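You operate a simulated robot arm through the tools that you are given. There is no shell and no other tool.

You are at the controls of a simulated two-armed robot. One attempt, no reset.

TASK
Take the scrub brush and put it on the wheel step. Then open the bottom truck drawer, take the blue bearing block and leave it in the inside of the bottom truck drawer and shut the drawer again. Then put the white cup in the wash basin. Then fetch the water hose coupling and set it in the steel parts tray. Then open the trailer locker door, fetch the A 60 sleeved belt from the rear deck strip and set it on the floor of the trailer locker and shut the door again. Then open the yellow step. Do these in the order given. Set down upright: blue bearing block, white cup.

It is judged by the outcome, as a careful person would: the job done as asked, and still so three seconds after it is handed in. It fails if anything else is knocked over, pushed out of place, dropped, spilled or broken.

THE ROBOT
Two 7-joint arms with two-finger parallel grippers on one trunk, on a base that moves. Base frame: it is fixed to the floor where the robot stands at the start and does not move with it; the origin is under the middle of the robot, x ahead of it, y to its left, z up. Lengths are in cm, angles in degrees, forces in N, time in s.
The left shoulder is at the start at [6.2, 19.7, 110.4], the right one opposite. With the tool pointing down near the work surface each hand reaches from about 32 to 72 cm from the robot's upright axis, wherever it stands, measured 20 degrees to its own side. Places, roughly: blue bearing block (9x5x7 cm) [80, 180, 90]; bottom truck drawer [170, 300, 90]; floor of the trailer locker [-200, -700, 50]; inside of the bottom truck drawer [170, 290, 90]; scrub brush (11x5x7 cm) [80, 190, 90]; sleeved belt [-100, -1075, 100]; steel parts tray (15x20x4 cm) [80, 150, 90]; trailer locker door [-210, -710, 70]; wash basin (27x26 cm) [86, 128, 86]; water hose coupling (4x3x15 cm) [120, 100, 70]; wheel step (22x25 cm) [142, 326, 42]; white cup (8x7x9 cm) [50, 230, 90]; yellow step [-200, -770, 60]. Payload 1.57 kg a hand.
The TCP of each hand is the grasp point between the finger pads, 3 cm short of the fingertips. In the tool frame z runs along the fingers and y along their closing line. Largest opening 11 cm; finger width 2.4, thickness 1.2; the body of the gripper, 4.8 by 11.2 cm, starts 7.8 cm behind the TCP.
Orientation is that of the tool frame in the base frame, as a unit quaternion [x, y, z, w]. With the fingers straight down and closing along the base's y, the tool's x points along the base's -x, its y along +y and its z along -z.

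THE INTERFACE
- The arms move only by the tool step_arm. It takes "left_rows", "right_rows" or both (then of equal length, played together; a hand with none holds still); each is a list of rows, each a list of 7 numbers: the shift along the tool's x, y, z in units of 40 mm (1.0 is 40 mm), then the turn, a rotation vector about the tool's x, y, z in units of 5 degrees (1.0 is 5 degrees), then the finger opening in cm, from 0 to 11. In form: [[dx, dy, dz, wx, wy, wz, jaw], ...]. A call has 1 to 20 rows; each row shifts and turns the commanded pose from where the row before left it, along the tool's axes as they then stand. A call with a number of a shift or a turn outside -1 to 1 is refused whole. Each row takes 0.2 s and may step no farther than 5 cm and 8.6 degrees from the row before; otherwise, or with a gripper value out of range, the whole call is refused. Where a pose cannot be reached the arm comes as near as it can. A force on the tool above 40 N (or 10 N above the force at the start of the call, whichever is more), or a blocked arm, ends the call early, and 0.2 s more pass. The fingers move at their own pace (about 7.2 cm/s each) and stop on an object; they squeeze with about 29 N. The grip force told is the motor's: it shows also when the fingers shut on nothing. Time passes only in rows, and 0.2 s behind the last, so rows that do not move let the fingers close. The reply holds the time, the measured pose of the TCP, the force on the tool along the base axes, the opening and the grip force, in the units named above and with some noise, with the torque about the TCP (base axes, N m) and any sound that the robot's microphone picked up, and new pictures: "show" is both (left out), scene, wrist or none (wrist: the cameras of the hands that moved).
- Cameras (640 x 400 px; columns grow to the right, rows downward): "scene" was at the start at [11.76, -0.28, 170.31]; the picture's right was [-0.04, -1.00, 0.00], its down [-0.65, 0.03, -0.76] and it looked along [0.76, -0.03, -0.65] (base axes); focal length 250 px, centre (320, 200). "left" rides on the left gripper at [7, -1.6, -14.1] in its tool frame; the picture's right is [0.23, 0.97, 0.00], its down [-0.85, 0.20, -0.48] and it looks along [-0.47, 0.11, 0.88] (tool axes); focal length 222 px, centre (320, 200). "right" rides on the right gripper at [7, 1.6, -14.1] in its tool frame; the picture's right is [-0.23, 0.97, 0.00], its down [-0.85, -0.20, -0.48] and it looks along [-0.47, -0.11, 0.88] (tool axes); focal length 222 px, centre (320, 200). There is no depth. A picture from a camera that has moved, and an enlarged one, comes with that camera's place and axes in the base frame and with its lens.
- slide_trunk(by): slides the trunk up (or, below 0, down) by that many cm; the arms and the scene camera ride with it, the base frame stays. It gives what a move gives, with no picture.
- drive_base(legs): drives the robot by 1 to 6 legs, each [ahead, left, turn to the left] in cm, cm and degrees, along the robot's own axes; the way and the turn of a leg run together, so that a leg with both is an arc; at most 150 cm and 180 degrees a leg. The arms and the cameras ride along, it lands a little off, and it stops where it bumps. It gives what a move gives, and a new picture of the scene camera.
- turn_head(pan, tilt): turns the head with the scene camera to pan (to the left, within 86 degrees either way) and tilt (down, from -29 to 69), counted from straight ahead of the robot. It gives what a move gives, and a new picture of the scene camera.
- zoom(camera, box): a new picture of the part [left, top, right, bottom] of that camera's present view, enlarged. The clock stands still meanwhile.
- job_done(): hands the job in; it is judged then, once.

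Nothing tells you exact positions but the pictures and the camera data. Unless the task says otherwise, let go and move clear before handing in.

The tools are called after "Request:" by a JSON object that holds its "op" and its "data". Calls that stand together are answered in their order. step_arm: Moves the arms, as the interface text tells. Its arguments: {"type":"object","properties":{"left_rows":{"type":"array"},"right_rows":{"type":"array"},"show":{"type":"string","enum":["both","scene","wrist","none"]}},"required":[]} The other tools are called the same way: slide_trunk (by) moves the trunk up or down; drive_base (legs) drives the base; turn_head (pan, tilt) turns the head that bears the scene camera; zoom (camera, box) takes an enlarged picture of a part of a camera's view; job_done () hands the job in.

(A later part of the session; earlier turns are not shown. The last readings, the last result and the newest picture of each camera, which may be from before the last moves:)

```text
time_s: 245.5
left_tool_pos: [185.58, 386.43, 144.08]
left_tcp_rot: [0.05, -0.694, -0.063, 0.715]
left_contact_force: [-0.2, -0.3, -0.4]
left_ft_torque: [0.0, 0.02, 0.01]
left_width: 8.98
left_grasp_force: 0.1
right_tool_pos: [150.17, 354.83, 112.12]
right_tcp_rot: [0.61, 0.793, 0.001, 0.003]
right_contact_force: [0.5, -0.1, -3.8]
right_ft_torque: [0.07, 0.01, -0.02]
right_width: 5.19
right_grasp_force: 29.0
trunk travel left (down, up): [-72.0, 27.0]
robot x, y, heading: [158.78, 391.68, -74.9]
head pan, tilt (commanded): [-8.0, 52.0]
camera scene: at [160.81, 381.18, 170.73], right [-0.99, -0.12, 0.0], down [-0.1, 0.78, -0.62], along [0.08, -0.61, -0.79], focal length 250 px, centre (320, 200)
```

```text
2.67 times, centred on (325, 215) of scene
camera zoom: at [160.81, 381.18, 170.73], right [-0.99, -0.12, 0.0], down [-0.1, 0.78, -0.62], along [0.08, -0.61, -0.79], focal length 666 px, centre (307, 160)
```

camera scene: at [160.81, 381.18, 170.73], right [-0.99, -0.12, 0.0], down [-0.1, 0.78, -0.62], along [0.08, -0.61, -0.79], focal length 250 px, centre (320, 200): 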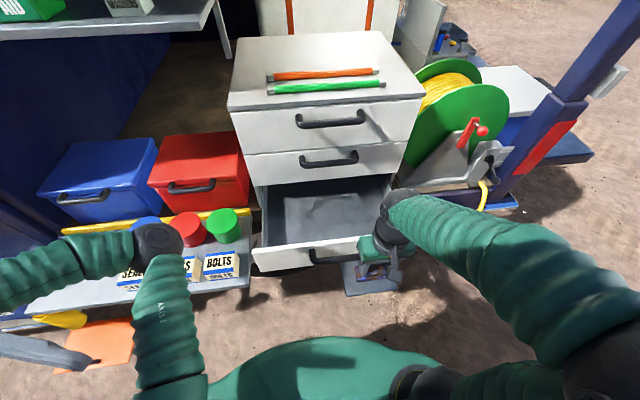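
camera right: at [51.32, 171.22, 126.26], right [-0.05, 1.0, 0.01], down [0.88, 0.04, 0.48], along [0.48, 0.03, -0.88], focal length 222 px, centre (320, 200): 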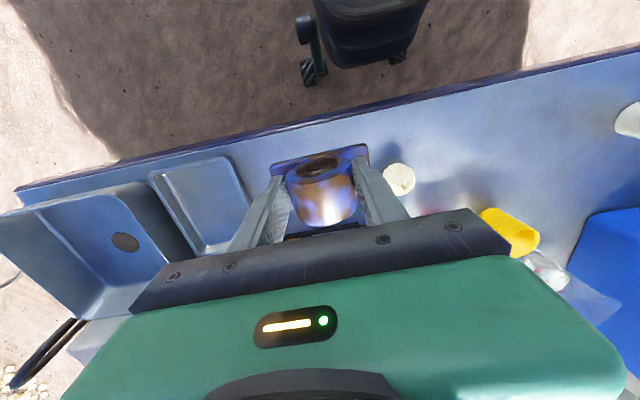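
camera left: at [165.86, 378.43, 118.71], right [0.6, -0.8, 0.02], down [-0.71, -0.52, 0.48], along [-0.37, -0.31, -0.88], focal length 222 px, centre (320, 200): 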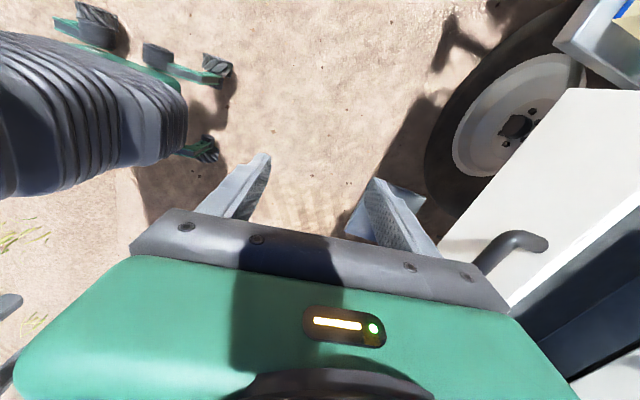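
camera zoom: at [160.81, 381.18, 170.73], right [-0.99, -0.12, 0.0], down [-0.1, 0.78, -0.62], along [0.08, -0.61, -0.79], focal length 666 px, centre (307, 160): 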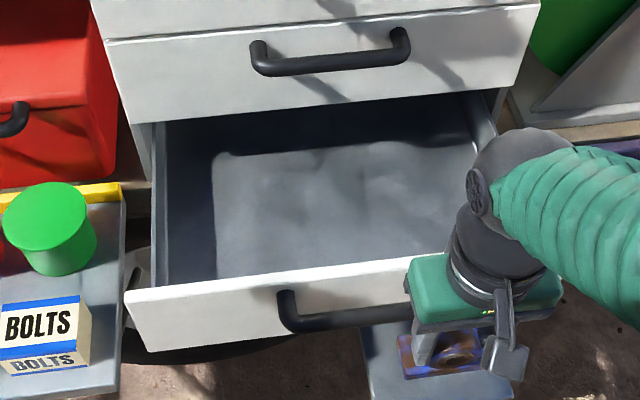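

I move the block over the drawer opening, keeping it high, and check.

Request:
{"op": "step_arm", "data": {"right_rows": [[-0.4, 0.1, -0.3, 0, 0, 0, 4], [-0.7, 0.18, -0.2, 0, 0, 0, 4], [-0.8, 0.18, 0, 0, 0, 0, 4], [-0.8, 0.18, 0, 0, 0, 0, 4], [-0.8, 0.18, 0, 0, 0, 0, 4], [-0.8, 0.18, 0, 0, 0, 0, 4], [-0.8, 0.18, 0, 0, 0, 0, 4], [-0.8, 0.18, 0, 0, 0, 0, 4], [-0.5, 0.1, 0, 0, 0, 0, 4], [0, 0, 0, 0, 0, 0, 4]]}}

```text
time_s: 247.7
left_tool_pos: [185.69, 386.5, 143.96]
left_tcp_rot: [0.048, -0.694, -0.063, 0.715]
left_contact_force: [0.6, -0.3, -0.4]
left_ft_torque: [-0.04, 0.0, 0.01]
left_width: 8.98
left_grasp_force: 0.1
right_tool_pos: [162.45, 331.64, 114.53]
right_tcp_rot: [0.609, 0.793, 0.001, 0.003]
right_contact_force: [0.1, 0.6, -5.0]
right_ft_torque: [0.02, 0.01, 0.0]
right_width: 5.14
right_grasp_force: 28.9
trunk travel left (down, up): [-72.0, 27.0]
robot x, y, heading: [159.11, 391.95, -74.9]
head pan, tilt (commanded): [-8.0, 52.0]
camera scene: at [160.91, 381.0, 170.71], right [-0.99, -0.12, 0.0], down [-0.1, 0.78, -0.61], along [0.08, -0.61, -0.79], focal length 250 px, centre (320, 200)
camera right: at [162.11, 338.81, 128.6], right [1.0, 0.03, 0.01], down [0.03, -0.88, 0.48], along [0.02, -0.48, -0.88], focal length 222 px, centre (320, 200)
```

scene: 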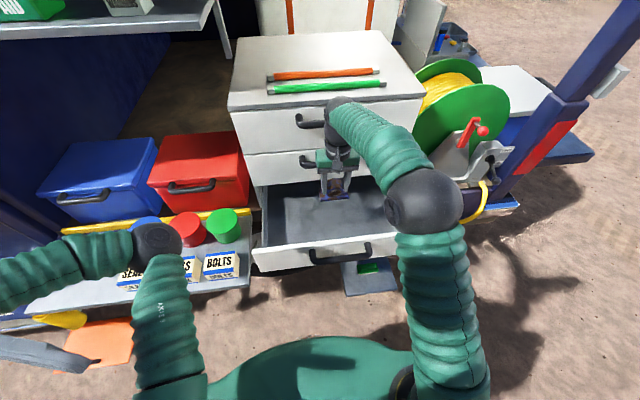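
right: 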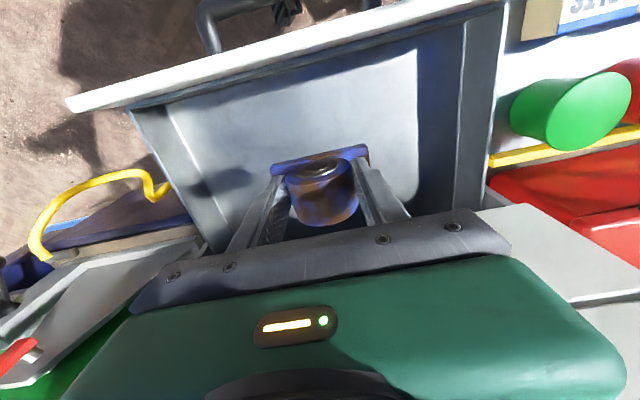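

Block is over the drawer interior with clearance to the middle handle. I lower it slowly.

Request:
{"op": "step_arm", "data": {"right_rows": [[0, 0, 0.4, 0, 0, 0, 4], [0, 0, 0.6, 0, 0, 0, 4], [0, 0, 0.6, 0, 0, 0, 4], [0, 0, 0.6, 0, 0, 0, 4], [0, 0, 0.6, 0, 0, 0, 4], [0, 0, 0.4, 0, 0, 0, 4], [0, 0, 0.2, 0, 0, 0, 4], [0, 0, 0.1, 0, 0, 0, 4]]}}

```text
time_s: 249.5
left_tool_pos: [185.57, 386.49, 143.89]
left_tcp_rot: [0.049, -0.694, -0.063, 0.715]
left_contact_force: [0.4, -0.6, 0.6]
left_ft_torque: [0.03, -0.01, -0.02]
left_width: 9.01
left_grasp_force: 0.1
right_tool_pos: [162.46, 331.54, 100.28]
right_tcp_rot: [0.609, 0.793, 0.001, 0.003]
right_contact_force: [-0.4, -0.1, -4.0]
right_ft_torque: [0.02, 0.0, 0.0]
right_width: 5.16
right_grasp_force: 28.9
trunk travel left (down, up): [-72.0, 27.0]
robot x, y, heading: [158.82, 391.83, -75.0]
head pan, tilt (commanded): [-8.0, 52.0]
camera scene: at [160.95, 380.88, 170.7], right [-0.99, -0.12, 0.0], down [-0.1, 0.78, -0.61], along [0.08, -0.61, -0.79], focal length 250 px, centre (320, 200)
camera right: at [162.14, 338.65, 114.45], right [1.0, 0.03, 0.01], down [0.03, -0.88, 0.48], along [0.02, -0.48, -0.88], focal length 222 px, centre (320, 200)
```

scene: 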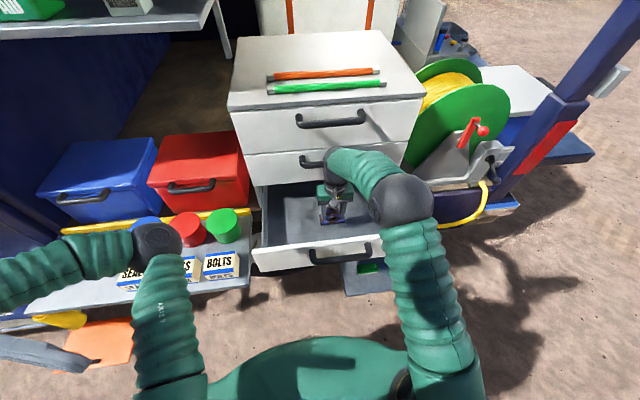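
right: 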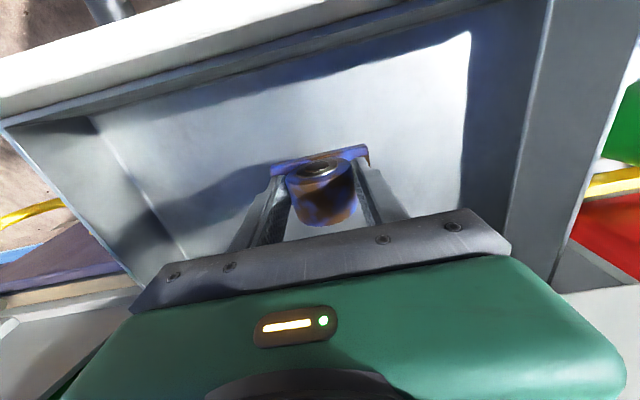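

Request:
{"op": "step_arm", "data": {"right_rows": [[0, 0, 0.1, 0, 0, 0, 4], [0, 0, 0.1, 0, 0, 0, 4], [0, 0, 0.1, 0, 0, 0, 4], [0, 0, 0.1, 0, 0, 0, 4], [0, 0, 0.1, 0, 0, 0, 4], [0, 0, 0.1, 0, 0, 0, 4], [0, 0, 0.1, 0, 0, 0, 4], [0, 0, 0.1, 0, 0, 0, 4], [0, 0, 0.1, 0, 0, 0, 4], [0, 0, 0.1, 0, 0, 0, 4]], "show": "wrist"}}

```text
time_s: 251.7
left_tool_pos: [185.6, 386.43, 143.93]
left_tcp_rot: [0.05, -0.694, -0.065, 0.716]
left_contact_force: [0.5, -1.2, 0.3]
left_ft_torque: [0.02, 0.0, 0.03]
left_width: 8.99
left_grasp_force: 0.0
right_tool_pos: [162.57, 331.67, 96.16]
right_tcp_rot: [0.608, 0.794, 0.001, 0.001]
right_contact_force: [0.5, 0.3, -4.7]
right_ft_torque: [0.06, 0.0, -0.01]
right_width: 5.17
right_grasp_force: 29.2
trunk travel left (down, up): [-72.0, 27.0]
robot x, y, heading: [159.07, 391.46, -74.6]
head pan, tilt (commanded): [-8.0, 52.0]
camera right: at [162.09, 338.8, 110.3], right [1.0, 0.03, 0.01], down [0.03, -0.88, 0.48], along [0.02, -0.48, -0.88], focal length 222 px, centre (320, 200)
```

right: 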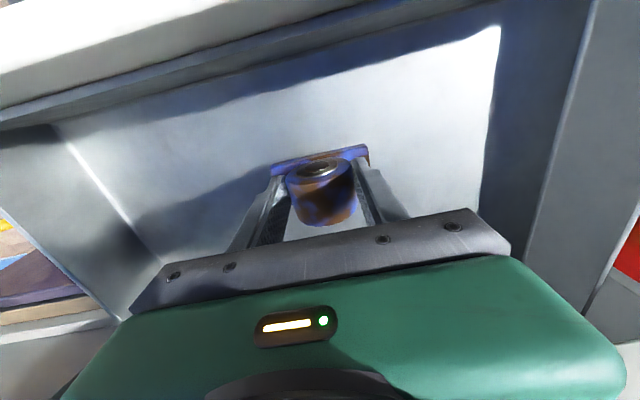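

No contact yet; I continue down in small steps.

Request:
{"op": "step_arm", "data": {"right_rows": [[0, 0, 0.08, 0, 0, 0, 4], [0, 0, 0.08, 0, 0, 0, 4], [0, 0, 0.08, 0, 0, 0, 4], [0, 0, 0.08, 0, 0, 0, 4], [0, 0, 0.08, 0, 0, 0, 4], [0, 0, 0.08, 0, 0, 0, 4], [0, 0, 0.08, 0, 0, 0, 4], [0, 0, 0.08, 0, 0, 0, 4]], "show": "wrist"}}

```text
time_s: 253.5
left_tool_pos: [185.59, 386.18, 143.97]
left_tcp_rot: [0.05, -0.694, -0.063, 0.716]
left_contact_force: [0.7, 1.0, -0.1]
left_ft_torque: [-0.06, -0.05, -0.01]
left_width: 9.04
left_grasp_force: 0.0
right_tool_pos: [162.37, 331.57, 93.64]
right_tcp_rot: [0.609, 0.793, 0.001, 0.003]
right_contact_force: [1.1, 0.0, -5.2]
right_ft_torque: [0.05, 0.03, -0.04]
right_width: 5.14
right_grasp_force: 28.6
trunk travel left (down, up): [-72.0, 27.0]
robot x, y, heading: [158.95, 392.09, -74.9]
head pan, tilt (commanded): [-8.0, 52.0]
camera right: at [162.08, 338.77, 107.75], right [1.0, 0.03, 0.01], down [0.03, -0.88, 0.48], along [0.02, -0.48, -0.88], focal length 222 px, centre (320, 200)
```

right: 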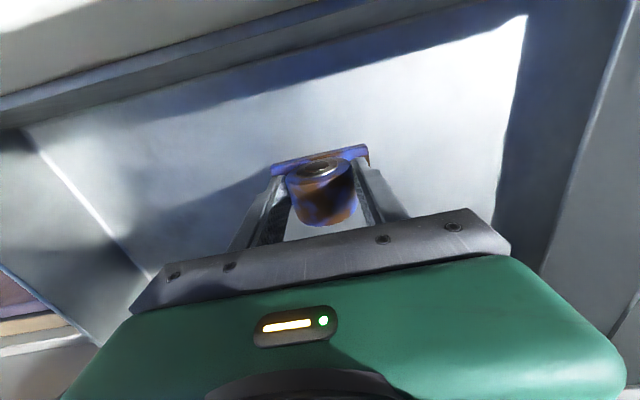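

Request:
{"op": "step_arm", "data": {"right_rows": [[0, 0, 0.08, 0, 0, 0, 4], [0, 0, 0.08, 0, 0, 0, 4], [0, 0, 0.08, 0, 0, 0, 4], [0, 0, 0.08, 0, 0, 0, 4], [0, 0, 0.08, 0, 0, 0, 4], [0, 0, 0.08, 0, 0, 0, 4], [0, 0, 0.08, 0, 0, 0, 4], [0, 0, 0.08, 0, 0, 0, 4]], "show": "both"}}

```text
time_s: 254.7
left_tool_pos: [185.55, 386.72, 144.06]
left_tcp_rot: [0.048, -0.694, -0.063, 0.715]
left_contact_force: [0.4, -0.3, 0.3]
left_ft_torque: [-0.02, 0.03, -0.05]
left_width: 9.01
left_grasp_force: 0.0
right_tool_pos: [162.51, 331.28, 93.05]
right_tcp_rot: [0.608, 0.794, -0.004, 0.01]
right_contact_force: [2.9, -1.2, 25.3]
right_ft_torque: [0.19, 0.49, 0.05]
right_width: 5.17
right_grasp_force: 28.9
trunk travel left (down, up): [-72.0, 27.0]
robot x, y, heading: [158.62, 391.58, -74.8]
head pan, tilt (commanded): [-8.0, 52.0]
stopped in row 5 (right hand): the force on the tool passed its limit at 44 N (the readings are from after the stop); the commanded pose is now the measured one
camera scene: at [161.0, 381.47, 170.75], right [-0.99, -0.12, 0.0], down [-0.1, 0.78, -0.62], along [0.08, -0.61, -0.79], focal length 250 px, centre (320, 200)
camera right: at [162.18, 338.62, 107.0], right [1.0, 0.03, 0.01], down [0.02, -0.87, 0.49], along [0.03, -0.49, -0.87], focal length 222 px, centre (320, 200)
```

scene: 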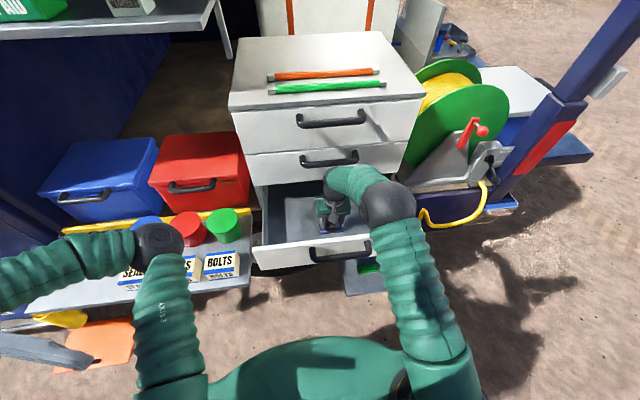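
right: 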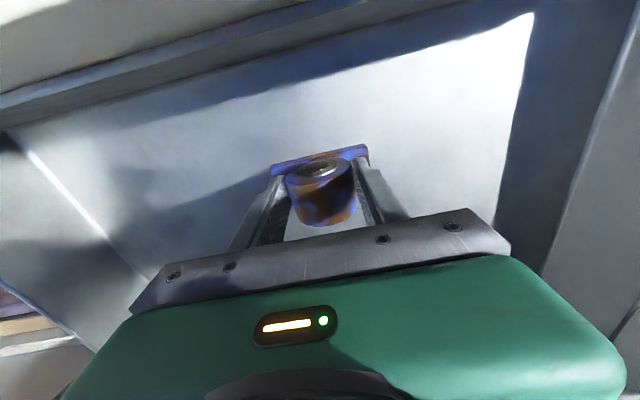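

Request:
{"op": "zoom", "data": {"camera": "scene", "box": [280, 150, 430, 270]}}

Request:
{"op": "zoom", "data": {"camera": "right", "box": [230, 110, 410, 240]}}

```text
3.33 times, centred on (355, 210) of scene
camera zoom: at [161.0, 381.47, 170.75], right [-0.99, -0.12, 0.0], down [-0.1, 0.78, -0.62], along [0.08, -0.61, -0.79], focal length 833 px, centre (203, 167)
```

zoom: 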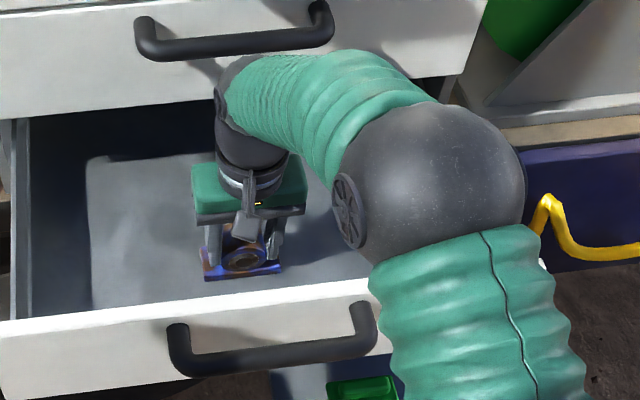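

```text
3.08 times, centred on (320, 175) of right
camera zoom: at [162.18, 338.62, 107.0], right [1.0, 0.03, 0.01], down [0.02, -0.87, 0.49], along [0.03, -0.49, -0.87], focal length 684 px, centre (320, 277)
```

zoom: 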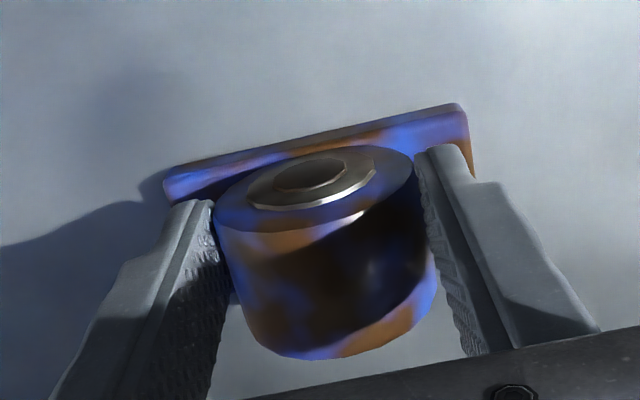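

The block is resting on the drawer floor. I ease off slightly and release it gently.

Request:
{"op": "step_arm", "data": {"right_rows": [[0, 0, -0.03, 0, 0, 0, 4], [0, 0, 0, 0, 0, 0, 5.4], [0, 0, 0, 0, 0, 0, 6.0], [0, 0, 0, 0, 0, 0, 7.0], [0, 0, 0, 0, 0, 0, 8.0], [0, 0, 0, 0, 0, 0, 8.0]], "show": "wrist"}}

```text
time_s: 256.1
left_tool_pos: [185.53, 386.45, 144.0]
left_tcp_rot: [0.051, -0.694, -0.063, 0.715]
left_contact_force: [-1.0, 0.2, 0.6]
left_ft_torque: [0.0, 0.0, 0.0]
left_width: 8.98
left_grasp_force: 0.0
right_tool_pos: [162.42, 331.46, 92.86]
right_tcp_rot: [0.61, 0.792, 0.0, 0.006]
right_contact_force: [0.8, 0.4, -0.3]
right_ft_torque: [-0.03, 0.04, 0.03]
right_width: 8.0
right_grasp_force: 0.1
trunk travel left (down, up): [-72.0, 27.0]
robot x, y, heading: [158.76, 391.71, -74.7]
head pan, tilt (commanded): [-8.0, 52.0]
camera right: at [162.06, 338.59, 106.81], right [1.0, 0.03, 0.01], down [0.02, -0.87, 0.49], along [0.02, -0.49, -0.87], focal length 222 px, centre (320, 200)
```

right: 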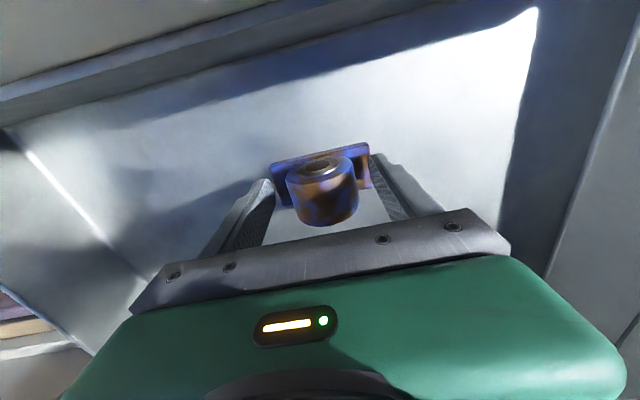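

Block stands upright in the drawer. I lift the hand straight up and out.

Request:
{"op": "step_arm", "data": {"right_rows": [[0, 0, -0.3, 0, 0, 0, 8], [0, 0, -0.6, 0, 0, 0, 8], [0, 0, -0.7, 0, 0, 0, 8], [0, 0, -0.7, 0, 0, 0, 8], [0, 0, -0.7, 0, 0, 0, 8], [0, 0, -0.7, 0, 0, 0, 8], [0, 0, -0.7, 0, 0, 0, 8], [0, 0, -0.7, 0, 0, 0, 8], [0.5, 0, -0.3, 0, 0, 0, 8], [0.8, -0.1, 0, 0, 0, 0, 8], [0.8, -0.1, 0, 0, 0, 0, 8], [0.8, -0.1, 0, 0, 0, 0, 8], [0.8, -0.1, 0, 0, 0, 0, 8], [0.8, -0.1, 0, 0, 0, 0, 8], [0.8, -0.1, 0, 0, 0, 0, 8], [0.6, 0, 0, 0, 0, 0, 8]]}}

Request:
{"op": "zoom", "data": {"camera": "scene", "box": [230, 140, 420, 290]}}

```text
time_s: 259.5
left_tool_pos: [185.36, 386.67, 144.05]
left_tcp_rot: [0.048, -0.695, -0.062, 0.715]
left_contact_force: [-0.3, -0.1, 0.4]
left_ft_torque: [0.0, 0.0, -0.01]
left_width: 8.98
left_grasp_force: 0.2
right_tool_pos: [153.68, 354.0, 114.04]
right_tcp_rot: [0.61, 0.793, -0.001, 0.007]
right_contact_force: [-1.1, -0.1, 0.3]
right_ft_torque: [-0.01, -0.01, 0.0]
right_width: 8.0
right_grasp_force: 0.0
trunk travel left (down, up): [-72.0, 27.0]
robot x, y, heading: [158.74, 391.42, -75.1]
head pan, tilt (commanded): [-8.0, 52.0]
camera scene: at [160.81, 381.31, 170.74], right [-0.99, -0.12, 0.0], down [-0.1, 0.78, -0.62], along [0.08, -0.61, -0.79], focal length 250 px, centre (320, 200)
camera right: at [153.37, 361.16, 128.07], right [1.0, 0.03, 0.01], down [0.02, -0.87, 0.49], along [0.02, -0.49, -0.87], focal length 222 px, centre (320, 200)
```

scene: 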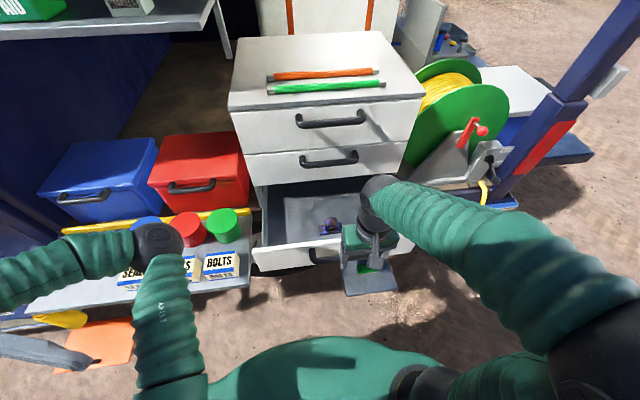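
right: 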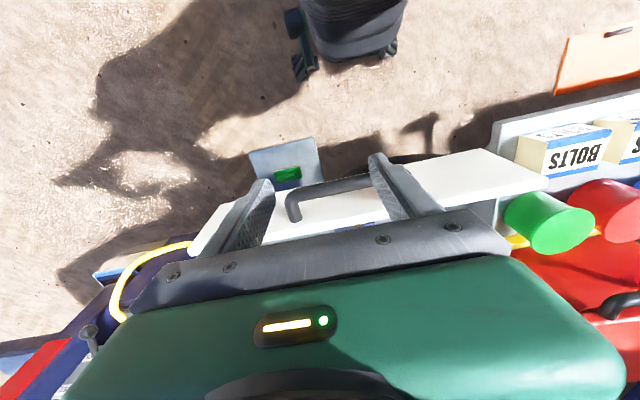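

```text
2.67 times, centred on (325, 215) of scene
camera zoom: at [160.81, 381.31, 170.74], right [-0.99, -0.12, 0.0], down [-0.1, 0.78, -0.62], along [0.08, -0.61, -0.79], focal length 666 px, centre (307, 160)
```

zoom: 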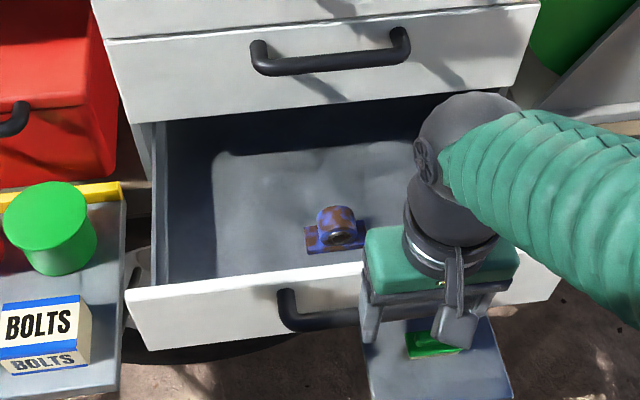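

The block stands upright in the drawer and the brush is still on the step. To shut the drawer I close the right fingers, pitch the hand ~30° forward and lower it in front of the handle bar.

Request:
{"op": "step_arm", "data": {"right_rows": [[0.3, 0.2, 0, 0, -1, 0, 4], [0.2, 0.2, 0, 0, -1, 0, 0], [0, 0.2, 0, 0, -1, 0, 0], [0, 0, 0, 0, -1, 0, 0], [0, 0, 0, 0, -1, 0, 0], [0, 0, 0, 0, -1, 0, 0], [0.4, 0, 0.69, 0, 0, 0, 0], [0.4, 0, 0.69, 0, 0, 0, 0], [0.4, 0, 0.69, 0, 0, 0, 0], [0.4, 0, 0.69, 0, 0, 0, 0], [0.3, 0, 0.52, 0, 0, 0, 0]]}}

```text
time_s: 261.9
left_tool_pos: [185.45, 386.29, 144.1]
left_tcp_rot: [0.05, -0.694, -0.064, 0.715]
left_contact_force: [-0.3, -0.5, -0.6]
left_ft_torque: [-0.03, 0.0, -0.02]
left_width: 8.99
left_grasp_force: 0.1
right_tool_pos: [161.02, 349.97, 101.55]
right_tcp_rot: [0.589, 0.764, -0.157, 0.21]
right_contact_force: [0.3, -0.7, -0.1]
right_ft_torque: [0.0, 0.02, -0.01]
right_width: 0.0
right_grasp_force: 21.4
right hand out of reach, approached as far as the arm can: row 4, 5, 6, 7, 8, 9, 10
trunk travel left (down, up): [-72.0, 27.0]
robot x, y, heading: [158.99, 391.7, -74.8]
head pan, tilt (commanded): [-8.0, 52.0]
camera scene: at [160.86, 380.85, 170.71], right [-0.99, -0.12, 0.0], down [-0.1, 0.78, -0.61], along [0.08, -0.61, -0.79], focal length 250 px, centre (320, 200)
camera right: at [159.02, 363.07, 110.17], right [0.99, 0.06, 0.12], down [-0.07, -0.53, 0.85], along [0.12, -0.85, -0.52], focal length 222 px, centre (320, 200)
```

scene: 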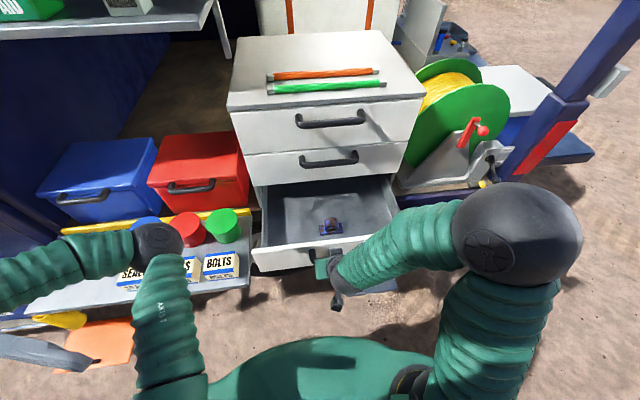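
right: 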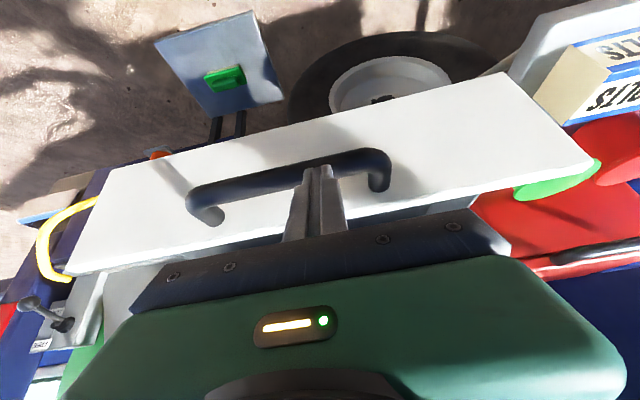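

The pitched hand is at the near edge of its reach. I back the base a little so the arm can work more extended.

Request:
{"op": "drive_base", "data": {"legs": [[-14, 0, 0]]}}

Request:
{"op": "step_arm", "data": {"right_rows": [[-0.1, -0.2, 0.4, 0, 0, 0, 0], [-0.1, -0.2, 0.4, 0, 0, 0, 0], [0.2, -0.2, 0.4, 0, 0, 0, 0], [0.2, 0, 0.4, 0, 0, 0, 0]]}}

```text
time_s: 263.2
left_tool_pos: [181.97, 400.06, 144.0]
left_tcp_rot: [0.051, -0.694, -0.063, 0.716]
left_contact_force: [-0.1, -0.1, -1.2]
left_ft_torque: [0.02, -0.01, 0.0]
left_width: 9.0
left_grasp_force: 0.1
right_tool_pos: [157.34, 363.79, 101.47]
right_tcp_rot: [0.589, 0.764, -0.159, 0.21]
right_contact_force: [0.3, 0.4, -0.5]
right_ft_torque: [-0.02, 0.01, 0.01]
right_width: 0.0
right_grasp_force: 21.4
trunk travel left (down, up): [-72.0, 27.0]
robot x, y, heading: [154.99, 405.81, -74.9]
head pan, tilt (commanded): [-8.0, 52.0]
camera scene: at [157.33, 394.57, 170.69], right [-0.99, -0.12, 0.0], down [-0.1, 0.78, -0.61], along [0.07, -0.61, -0.79], focal length 250 px, centre (320, 200)
```

scene: 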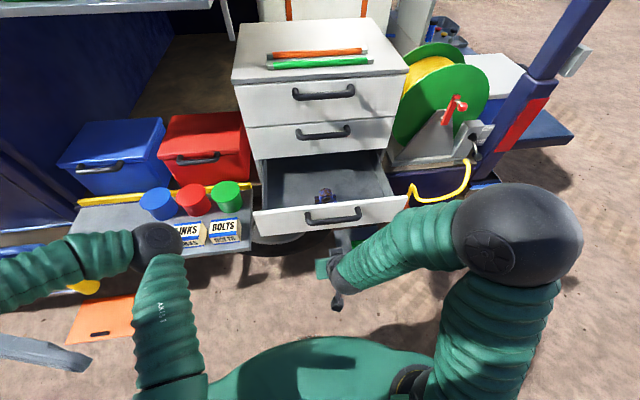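

```text
time_s: 264.2
left_tool_pos: [181.61, 400.35, 143.94]
left_tcp_rot: [0.049, -0.694, -0.064, 0.715]
left_contact_force: [0.9, -0.4, 0.6]
left_ft_torque: [0.01, 0.01, -0.04]
left_width: 9.0
left_grasp_force: 0.1
right_tool_pos: [155.54, 360.8, 95.47]
right_tcp_rot: [0.588, 0.765, -0.159, 0.211]
right_contact_force: [-0.4, -0.2, 1.1]
right_ft_torque: [0.03, -0.02, 0.0]
right_width: 0.0
right_grasp_force: 21.0
trunk travel left (down, up): [-72.0, 27.0]
robot x, y, heading: [154.84, 405.39, -74.9]
head pan, tilt (commanded): [-8.0, 52.0]
camera scene: at [157.09, 394.76, 170.71], right [-0.99, -0.12, 0.0], down [-0.1, 0.78, -0.61], along [0.08, -0.61, -0.79], focal length 250 px, centre (320, 200)
camera right: at [153.56, 373.97, 104.14], right [0.99, 0.06, 0.12], down [-0.07, -0.53, 0.85], along [0.12, -0.85, -0.52], focal length 222 px, centre (320, 200)
```

scene: 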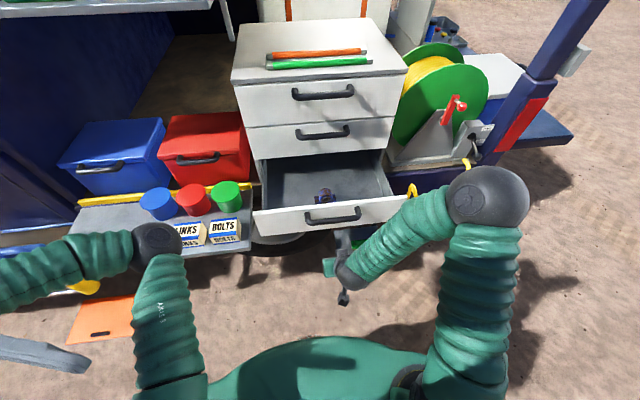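
right: 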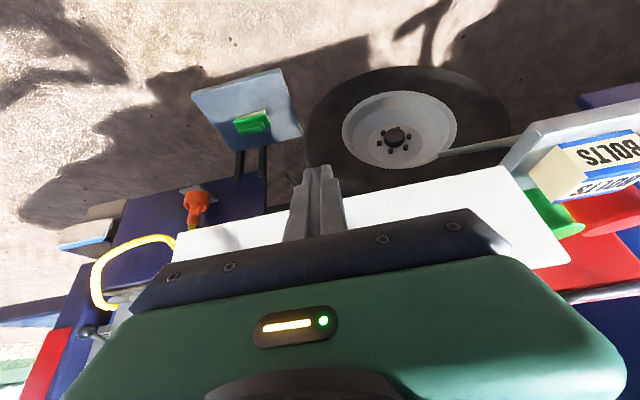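

Request:
{"op": "step_arm", "data": {"right_rows": [[-0.74, -0.09, 0.1, 0, 0, 0, 0], [-0.74, -0.09, 0.21, 0, 0, 0, 0], [-0.74, -0.09, 0.25, 0, 0, 0, 0], [-0.6, -0.09, 0.25, 0, 0, 0, 0], [0, 0, 0, 0, 0, 0, 0]]}}

```text
time_s: 265.4
left_tool_pos: [181.73, 400.52, 144.0]
left_tcp_rot: [0.049, -0.694, -0.062, 0.715]
left_contact_force: [-0.8, 0.0, 0.2]
left_ft_torque: [-0.02, -0.03, -0.02]
left_width: 8.99
left_grasp_force: 0.0
right_tool_pos: [157.08, 349.26, 98.5]
right_tcp_rot: [0.588, 0.764, -0.159, 0.211]
right_contact_force: [0.0, -0.5, -0.1]
right_ft_torque: [-0.01, -0.02, -0.01]
right_width: 0.01
right_grasp_force: 21.6
trunk travel left (down, up): [-72.0, 27.0]
robot x, y, heading: [155.26, 405.28, -74.8]
head pan, tilt (commanded): [-8.0, 52.0]
camera scene: at [157.13, 394.87, 170.72], right [-0.99, -0.12, 0.0], down [-0.1, 0.78, -0.61], along [0.08, -0.61, -0.79], focal length 250 px, centre (320, 200)
camera right: at [155.08, 362.46, 107.21], right [0.99, 0.06, 0.12], down [-0.07, -0.53, 0.85], along [0.12, -0.85, -0.52], focal length 222 px, centre (320, 200)
```

scene: 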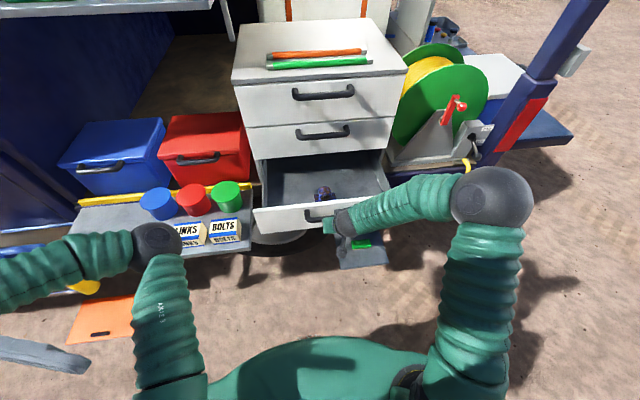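
right: 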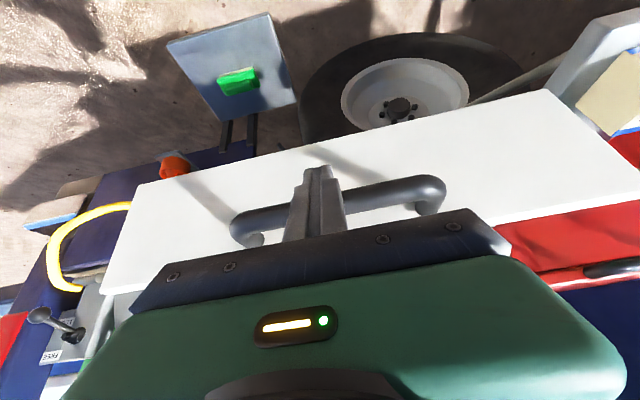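

The closed fingers are in front of the bar's middle. I push the drawer in by driving ahead 14 cm.

Request:
{"op": "drive_base", "data": {"legs": [[14, 0, 0]]}}

```text
time_s: 266.7
left_tool_pos: [185.04, 387.6, 144.03]
left_tcp_rot: [0.049, -0.695, -0.063, 0.715]
left_contact_force: [0.2, -0.7, 0.2]
left_ft_torque: [0.02, 0.0, -0.01]
left_width: 8.99
left_grasp_force: 0.1
right_tool_pos: [160.37, 336.47, 98.74]
right_tcp_rot: [0.59, 0.763, -0.16, 0.211]
right_contact_force: [-0.3, 0.5, -0.3]
right_ft_torque: [-0.01, -0.02, -0.02]
right_width: 0.0
right_grasp_force: 20.9
trunk travel left (down, up): [-72.0, 27.0]
robot x, y, heading: [158.94, 392.34, -75.2]
head pan, tilt (commanded): [-8.0, 52.0]
camera scene: at [160.48, 382.24, 170.74], right [-0.99, -0.12, 0.0], down [-0.1, 0.78, -0.62], along [0.07, -0.61, -0.79], focal length 250 px, centre (320, 200)
```

scene: 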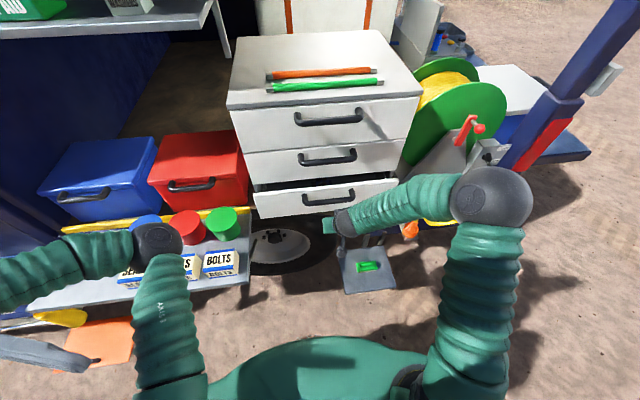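

The drawer slid most of the way in. I push it the rest gently with the arm.

Request:
{"op": "step_arm", "data": {"right_rows": [[-0.325, 0, 0.1875, 0, 0, 0, 0], [-0.325, 0, 0.1875, 0, 0, 0, 0], [-0.325, 0, 0.1875, 0, 0, 0, 0], [-0.325, 0, 0.1875, 0, 0, 0, 0], [-0.325, 0, 0.1875, 0, 0, 0, 0], [-0.325, 0, 0.1875, 0, 0, 0, 0], [-0.2, 0, 0.115, 0, 0, 0, 0], [-0.2, 0, 0.115, 0, 0, 0, 0]]}}

```text
time_s: 268.5
left_tool_pos: [185.19, 387.44, 143.98]
left_tcp_rot: [0.049, -0.694, -0.063, 0.715]
left_contact_force: [0.5, 0.2, -0.9]
left_ft_torque: [-0.01, -0.02, 0.01]
left_width: 8.98
left_grasp_force: 0.0
right_tool_pos: [163.14, 326.11, 98.76]
right_tcp_rot: [0.589, 0.763, -0.159, 0.211]
right_contact_force: [0.0, -0.3, -0.6]
right_ft_torque: [-0.01, 0.06, 0.01]
right_width: 0.0
right_grasp_force: 21.3
trunk travel left (down, up): [-72.0, 27.0]
robot x, y, heading: [158.9, 392.69, -74.8]
head pan, tilt (commanded): [-8.0, 52.0]
camera scene: at [160.62, 381.87, 170.72], right [-0.99, -0.12, 0.0], down [-0.1, 0.78, -0.61], along [0.07, -0.61, -0.79], focal length 250 px, centre (320, 200)
camera right: at [161.16, 339.15, 107.28], right [0.99, 0.06, 0.12], down [-0.07, -0.53, 0.85], along [0.11, -0.85, -0.52], focal length 222 px, centre (320, 200)
```

scene: 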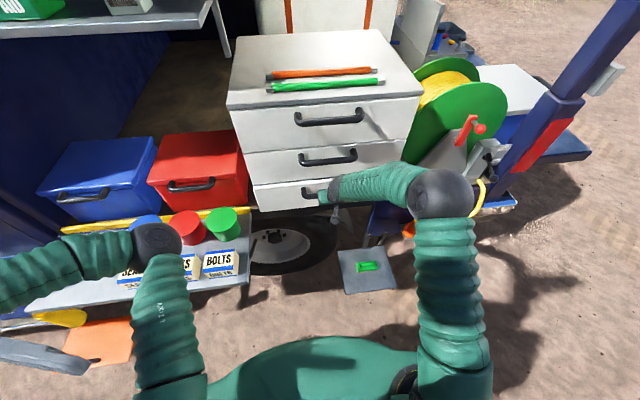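
right: 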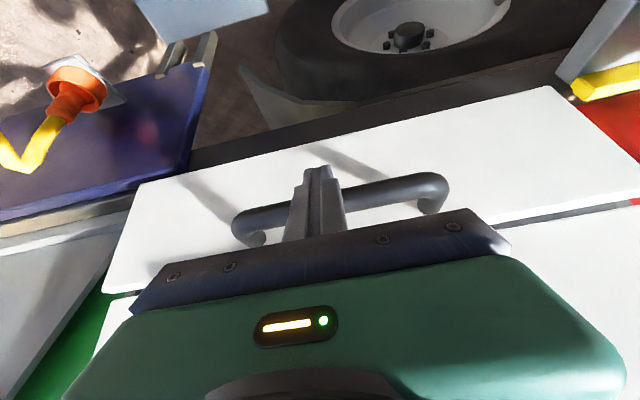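

Request:
{"op": "step_arm", "data": {"right_rows": [[-0.173, 0, 0.1, 0, 0, 0, 0], [-0.173, 0, 0.1, 0, 0, 0, 0], [-0.173, 0, 0.1, 0, 0, 0, 0], [-0.173, 0, 0.1, 0, 0, 0, 0], [-0.13, 0, 0.075, 0, 0, 0, 0], [-0.087, 0, 0.05, 0, 0, 0, 0], [-0.087, 0, 0.05, 0, 0, 0, 0], [-0.087, 0, 0.05, 0, 0, 0, 0], [-0.087, 0, 0.05, 0, 0, 0, 0]]}}

```text
time_s: 269.5
left_tool_pos: [185.2, 387.8, 144.06]
left_tcp_rot: [0.048, -0.694, -0.064, 0.715]
left_contact_force: [1.3, -1.2, -0.7]
left_ft_torque: [0.01, 0.04, -0.08]
left_width: 8.98
left_grasp_force: 0.0
right_tool_pos: [163.65, 323.96, 98.29]
right_tcp_rot: [0.591, 0.766, -0.154, 0.202]
right_contact_force: [-6.8, 30.5, 19.6]
right_ft_torque: [0.44, -0.01, 0.13]
right_width: 0.0
right_grasp_force: 21.3
trunk travel left (down, up): [-72.0, 27.0]
robot x, y, heading: [158.54, 392.52, -75.0]
head pan, tilt (commanded): [-8.0, 52.0]
stopped in row 4 (right hand): the force on the tool passed its limit at 44 N (the readings are from after the stop); the commanded pose is now the measured one
camera scene: at [160.54, 382.29, 170.76], right [-0.99, -0.12, 0.0], down [-0.1, 0.78, -0.62], along [0.07, -0.61, -0.79], focal length 250 px, centre (320, 200)
camera right: at [161.89, 336.92, 107.08], right [0.99, 0.06, 0.11], down [-0.07, -0.54, 0.84], along [0.11, -0.84, -0.53], focal length 222 px, centre (320, 200)
```

scene: 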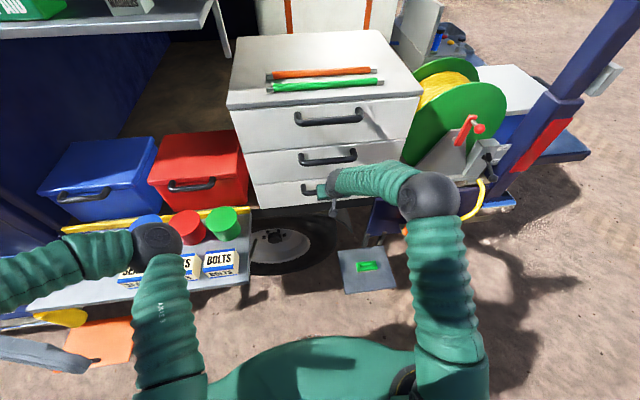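
right: 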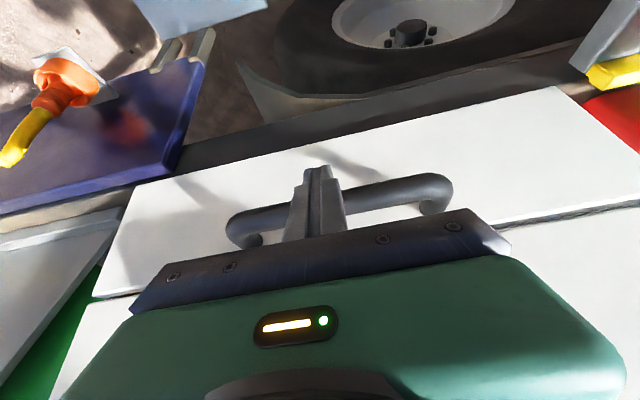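

Request:
{"op": "zoom", "data": {"camera": "scene", "box": [220, 90, 430, 230]}}

Request:
{"op": "zoom", "data": {"camera": "right", "box": [80, 60, 640, 340]}}

```text
2.86 times, centred on (325, 160) of scene
camera zoom: at [160.54, 382.29, 170.76], right [-0.99, -0.12, 0.0], down [-0.1, 0.78, -0.62], along [0.07, -0.61, -0.79], focal length 714 px, centre (306, 314)
```

zoom: 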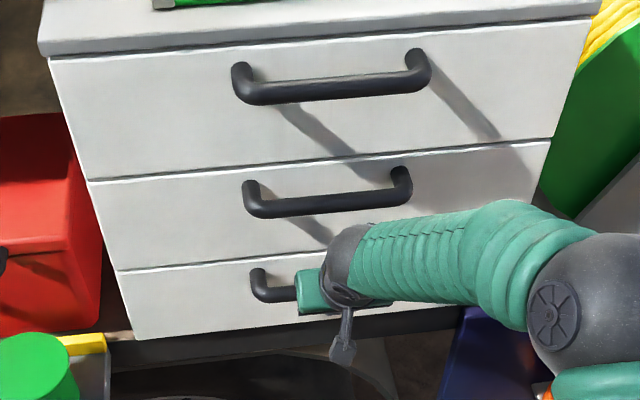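

```text
1.14 times, centred on (360, 200) of right
camera zoom: at [161.89, 336.92, 107.08], right [0.99, 0.06, 0.11], down [-0.07, -0.54, 0.84], along [0.11, -0.84, -0.53], focal length 254 px, centre (274, 200)
```

zoom: 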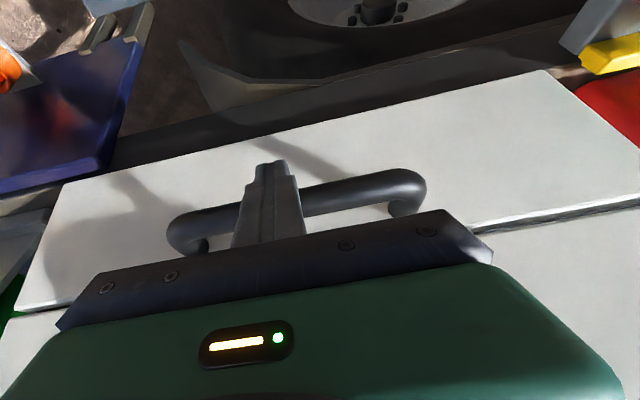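

Request:
{"op": "step_arm", "data": {"right_rows": [[-0.06, 0, 0.03, 0, 0, 0, 0], [-0.06, 0, 0.03, 0, 0, 0, 0], [-0.06, 0, 0.03, 0, 0, 0, 0], [0, 0, 0, 0, 0, 0, 0]], "show": "none"}}

```text
time_s: 270.5
left_tool_pos: [184.92, 388.31, 144.1]
left_tcp_rot: [0.047, -0.695, -0.061, 0.715]
left_contact_force: [0.8, -0.2, -0.6]
left_ft_torque: [-0.01, 0.0, -0.01]
left_width: 9.0
left_grasp_force: 0.0
right_tool_pos: [163.67, 323.82, 98.1]
right_tcp_rot: [0.591, 0.766, -0.154, 0.199]
right_contact_force: [-8.8, 43.2, -14.9]
right_ft_torque: [0.76, -0.3, 0.32]
right_width: 0.02
right_grasp_force: 21.1
trunk travel left (down, up): [-72.0, 27.0]
robot x, y, heading: [158.82, 392.44, -75.1]
head pan, tilt (commanded): [-8.0, 52.0]
```

The drawer is firmly shut. I retract the hand and restore it to pointing down.

Request:
{"op": "step_arm", "data": {"right_rows": [[0.2, 0, -0.1, 0, 0, 0, 0], [0.4, 0, -0.25, 0, 0, 0, 2], [0.5, 0, -0.35, 0, 0, 0, 5], [0.3, 0, -0.6, 0, 1, 0, 8], [0.1, 0, -0.6, 0, 1, 0, 9], [0, 0, -0.4, 0, 1, 0, 9], [0, 0, -0.3, 0, 1, 0, 9], [0, 0, -0.3, 0, 1, 0, 9], [0, 0, -0.2, 0, 0.8, 0, 9], [0.7, 0, 0, 0, 0, 0, 9], [0.8, 0, 0, 0, 0, 0, 9], [0.8, 0, 0, 0, 0, 0, 9], [0.8, 0, 0, 0, 0, 0, 9]]}}

```text
time_s: 273.3
left_tool_pos: [185.04, 387.72, 144.0]
left_tcp_rot: [0.048, -0.695, -0.063, 0.715]
left_contact_force: [0.2, -0.5, 0.4]
left_ft_torque: [0.01, 0.01, -0.01]
left_width: 9.01
left_grasp_force: 0.0
right_tool_pos: [158.25, 344.82, 106.4]
right_tcp_rot: [0.611, 0.791, -0.003, 0.006]
right_contact_force: [-0.1, -0.5, -1.0]
right_ft_torque: [0.0, -0.02, -0.01]
right_width: 9.02
right_grasp_force: 0.1
trunk travel left (down, up): [-72.0, 27.0]
robot x, y, heading: [159.02, 392.12, -75.0]
head pan, tilt (commanded): [-8.0, 52.0]
camera scene: at [160.56, 382.21, 170.73], right [-0.99, -0.12, 0.0], down [-0.1, 0.78, -0.62], along [0.07, -0.61, -0.79], focal length 250 px, centre (320, 200)
camera right: at [157.87, 352.14, 120.42], right [1.0, 0.03, 0.01], down [0.02, -0.87, 0.49], along [0.02, -0.49, -0.87], focal length 222 px, centre (320, 200)
```

scene: 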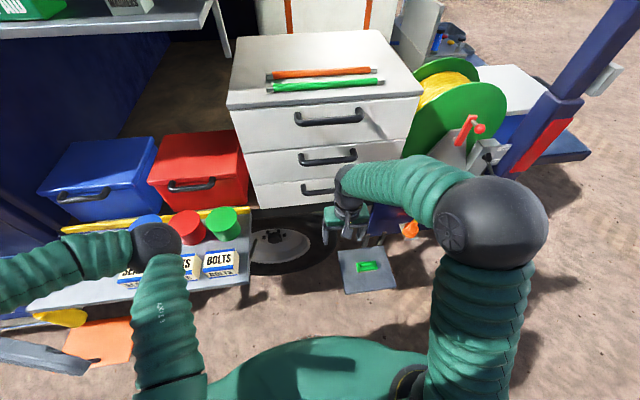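
right: 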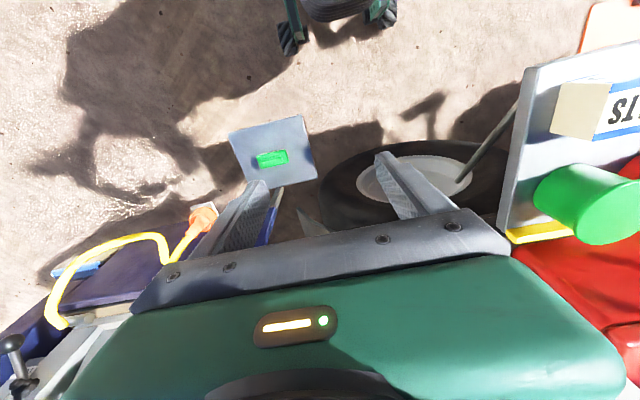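

Request:
{"op": "step_arm", "data": {"right_rows": [[0.8, 0, -0.4, 0, 0, 0, 9], [0.8, 0, -0.5, 0, 0, 0, 9], [0.4, 0, -0.5, 0, 0, 0, 9], [0, -0.5, -0.5, 0, 0, 0, 9]], "show": "none"}}

Request:
{"op": "drive_base", "data": {"legs": [[-20, 0, 0], [0, -120, 0], [0, -118, 0], [0, 0, 90]]}}

Request:
{"op": "turn_head", "data": {"pan": -20, "tilt": 30}}

```text
time_s: 274.3
left_tool_pos: [185.08, 387.55, 143.99]
left_tcp_rot: [0.048, -0.695, -0.064, 0.715]
left_contact_force: [-0.2, 0.6, -0.6]
left_ft_torque: [0.03, -0.03, 0.01]
left_width: 9.0
left_grasp_force: 0.1
right_tool_pos: [154.29, 351.76, 114.18]
right_tcp_rot: [0.611, 0.791, -0.002, 0.006]
right_contact_force: [-0.4, 0.3, 0.1]
right_ft_torque: [0.01, -0.01, -0.01]
right_width: 9.0
right_grasp_force: 0.1
trunk travel left (down, up): [-72.0, 27.0]
robot x, y, heading: [158.76, 392.83, -75.1]
head pan, tilt (commanded): [-8.0, 52.0]
```

```text
time_s: 291.2
left_tool_pos: [-72.99, 374.24, 144.0]
left_tcp_rot: [0.546, -0.432, 0.487, 0.528]
left_contact_force: [-0.1, -0.8, 0.3]
left_ft_torque: [-0.01, 0.0, 0.02]
left_width: 8.99
left_grasp_force: 0.0
right_tool_pos: [-34.46, 347.18, 114.19]
right_tcp_rot: [-0.176, 0.984, 0.002, 0.006]
right_contact_force: [-0.6, 0.1, 0.3]
right_ft_torque: [0.01, -0.05, -0.02]
right_width: 9.03
right_grasp_force: 0.0
trunk travel left (down, up): [-72.0, 27.0]
robot x, y, heading: [-75.25, 347.21, 20.6]
head pan, tilt (commanded): [-8.0, 52.0]
camera scene: at [-64.91, 350.34, 170.72], right [0.22, -0.98, 0.0], down [-0.77, -0.17, -0.61], along [0.6, 0.13, -0.79], focal length 250 px, centre (320, 200)
```

scene: 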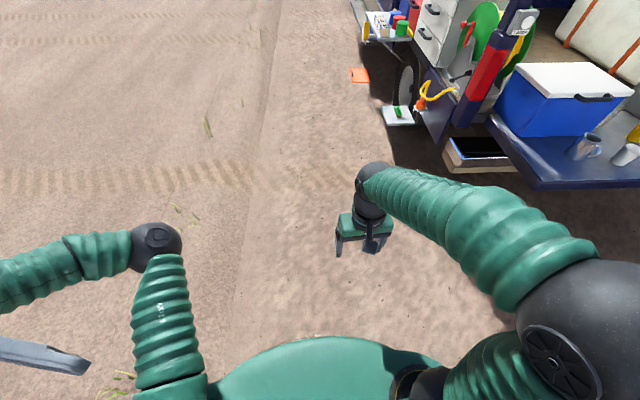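

```text
time_s: 292.0
left_tool_pos: [-73.1, 374.22, 143.99]
left_tcp_rot: [0.547, -0.431, 0.488, 0.526]
left_contact_force: [1.0, 0.6, -0.5]
left_ft_torque: [0.0, 0.02, 0.01]
left_width: 8.98
left_grasp_force: 0.1
right_tool_pos: [-34.42, 347.09, 114.19]
right_tcp_rot: [-0.176, 0.984, 0.002, 0.006]
right_contact_force: [0.3, 0.7, 0.7]
right_ft_torque: [0.02, 0.01, 0.0]
right_width: 9.0
right_grasp_force: 0.0
trunk travel left (down, up): [-72.0, 27.0]
robot x, y, heading: [-75.29, 347.24, 20.5]
head pan, tilt (commanded): [-20.0, 30.0]
camera scene: at [-63.23, 348.83, 173.93], right [0.01, -1.0, 0.0], down [-0.5, -0.01, -0.86], along [0.86, 0.01, -0.5], focal length 250 px, centre (320, 200)
```

scene: 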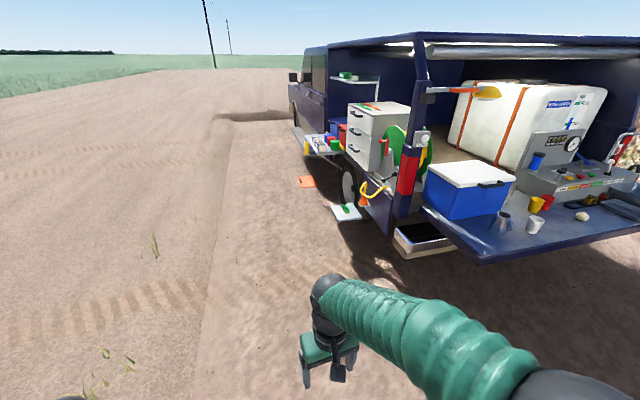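

I correct the heading and drive to stand behind the white cup (about [54.4, 227.5]).

Request:
{"op": "drive_base", "data": {"legs": [[0, 0, -4.8], [0, -130, 0]]}}

Request:
{"op": "turn_head", "data": {"pan": -10, "tilt": 45}}

```text
time_s: 299.1
left_tool_pos: [-36.11, 248.14, 143.95]
left_tcp_rot: [0.522, -0.46, 0.46, 0.552]
left_contact_force: [0.8, 0.0, -0.6]
left_ft_torque: [0.01, 0.0, -0.05]
left_width: 9.01
left_grasp_force: 0.1
right_tool_pos: [-0.6, 217.09, 114.19]
right_tcp_rot: [-0.125, 0.992, 0.002, 0.006]
right_contact_force: [-0.6, -0.7, 0.6]
right_ft_torque: [0.01, 0.0, 0.0]
right_width: 9.0
right_grasp_force: 0.2
trunk travel left (down, up): [-72.0, 27.0]
robot x, y, heading: [-41.28, 221.48, 14.6]
head pan, tilt (commanded): [-20.0, 30.0]
camera scene: at [-28.98, 221.87, 173.94], right [-0.09, -1.0, 0.0], down [-0.5, 0.04, -0.87], along [0.86, -0.08, -0.5], focal length 250 px, centre (320, 200)
```

scene: 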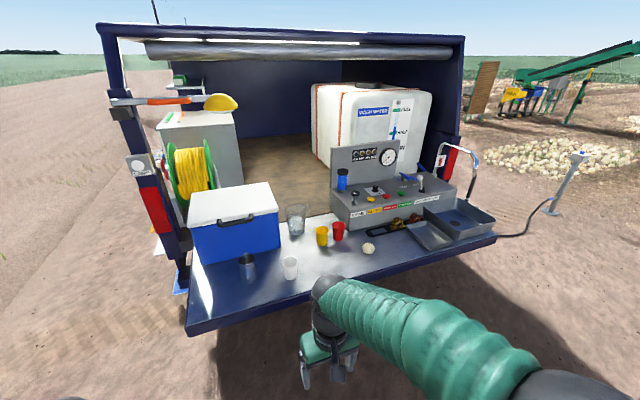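

```text
time_s: 299.8
left_tool_pos: [-36.22, 247.91, 144.08]
left_tcp_rot: [0.523, -0.459, 0.459, 0.552]
left_contact_force: [1.4, 0.2, 0.7]
left_ft_torque: [-0.01, 0.0, 0.02]
left_width: 9.01
left_grasp_force: 0.1
right_tool_pos: [-0.6, 217.06, 114.12]
right_tcp_rot: [-0.124, 0.992, 0.003, 0.006]
right_contact_force: [0.3, -0.6, -0.8]
right_ft_torque: [-0.01, -0.01, 0.02]
right_width: 9.01
right_grasp_force: 0.1
trunk travel left (down, up): [-72.0, 27.0]
robot x, y, heading: [-41.24, 221.18, 14.7]
head pan, tilt (commanded): [-10.0, 45.0]
camera scene: at [-29.83, 223.16, 171.68], right [0.08, -1.0, 0.0], down [-0.71, -0.06, -0.71], along [0.7, 0.05, -0.71], focal length 250 px, centre (320, 200)
```

scene: 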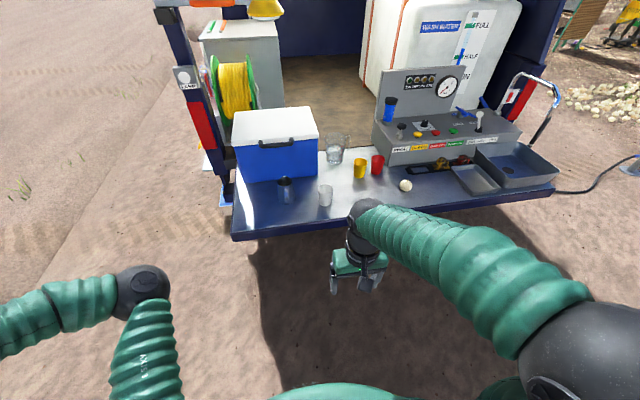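

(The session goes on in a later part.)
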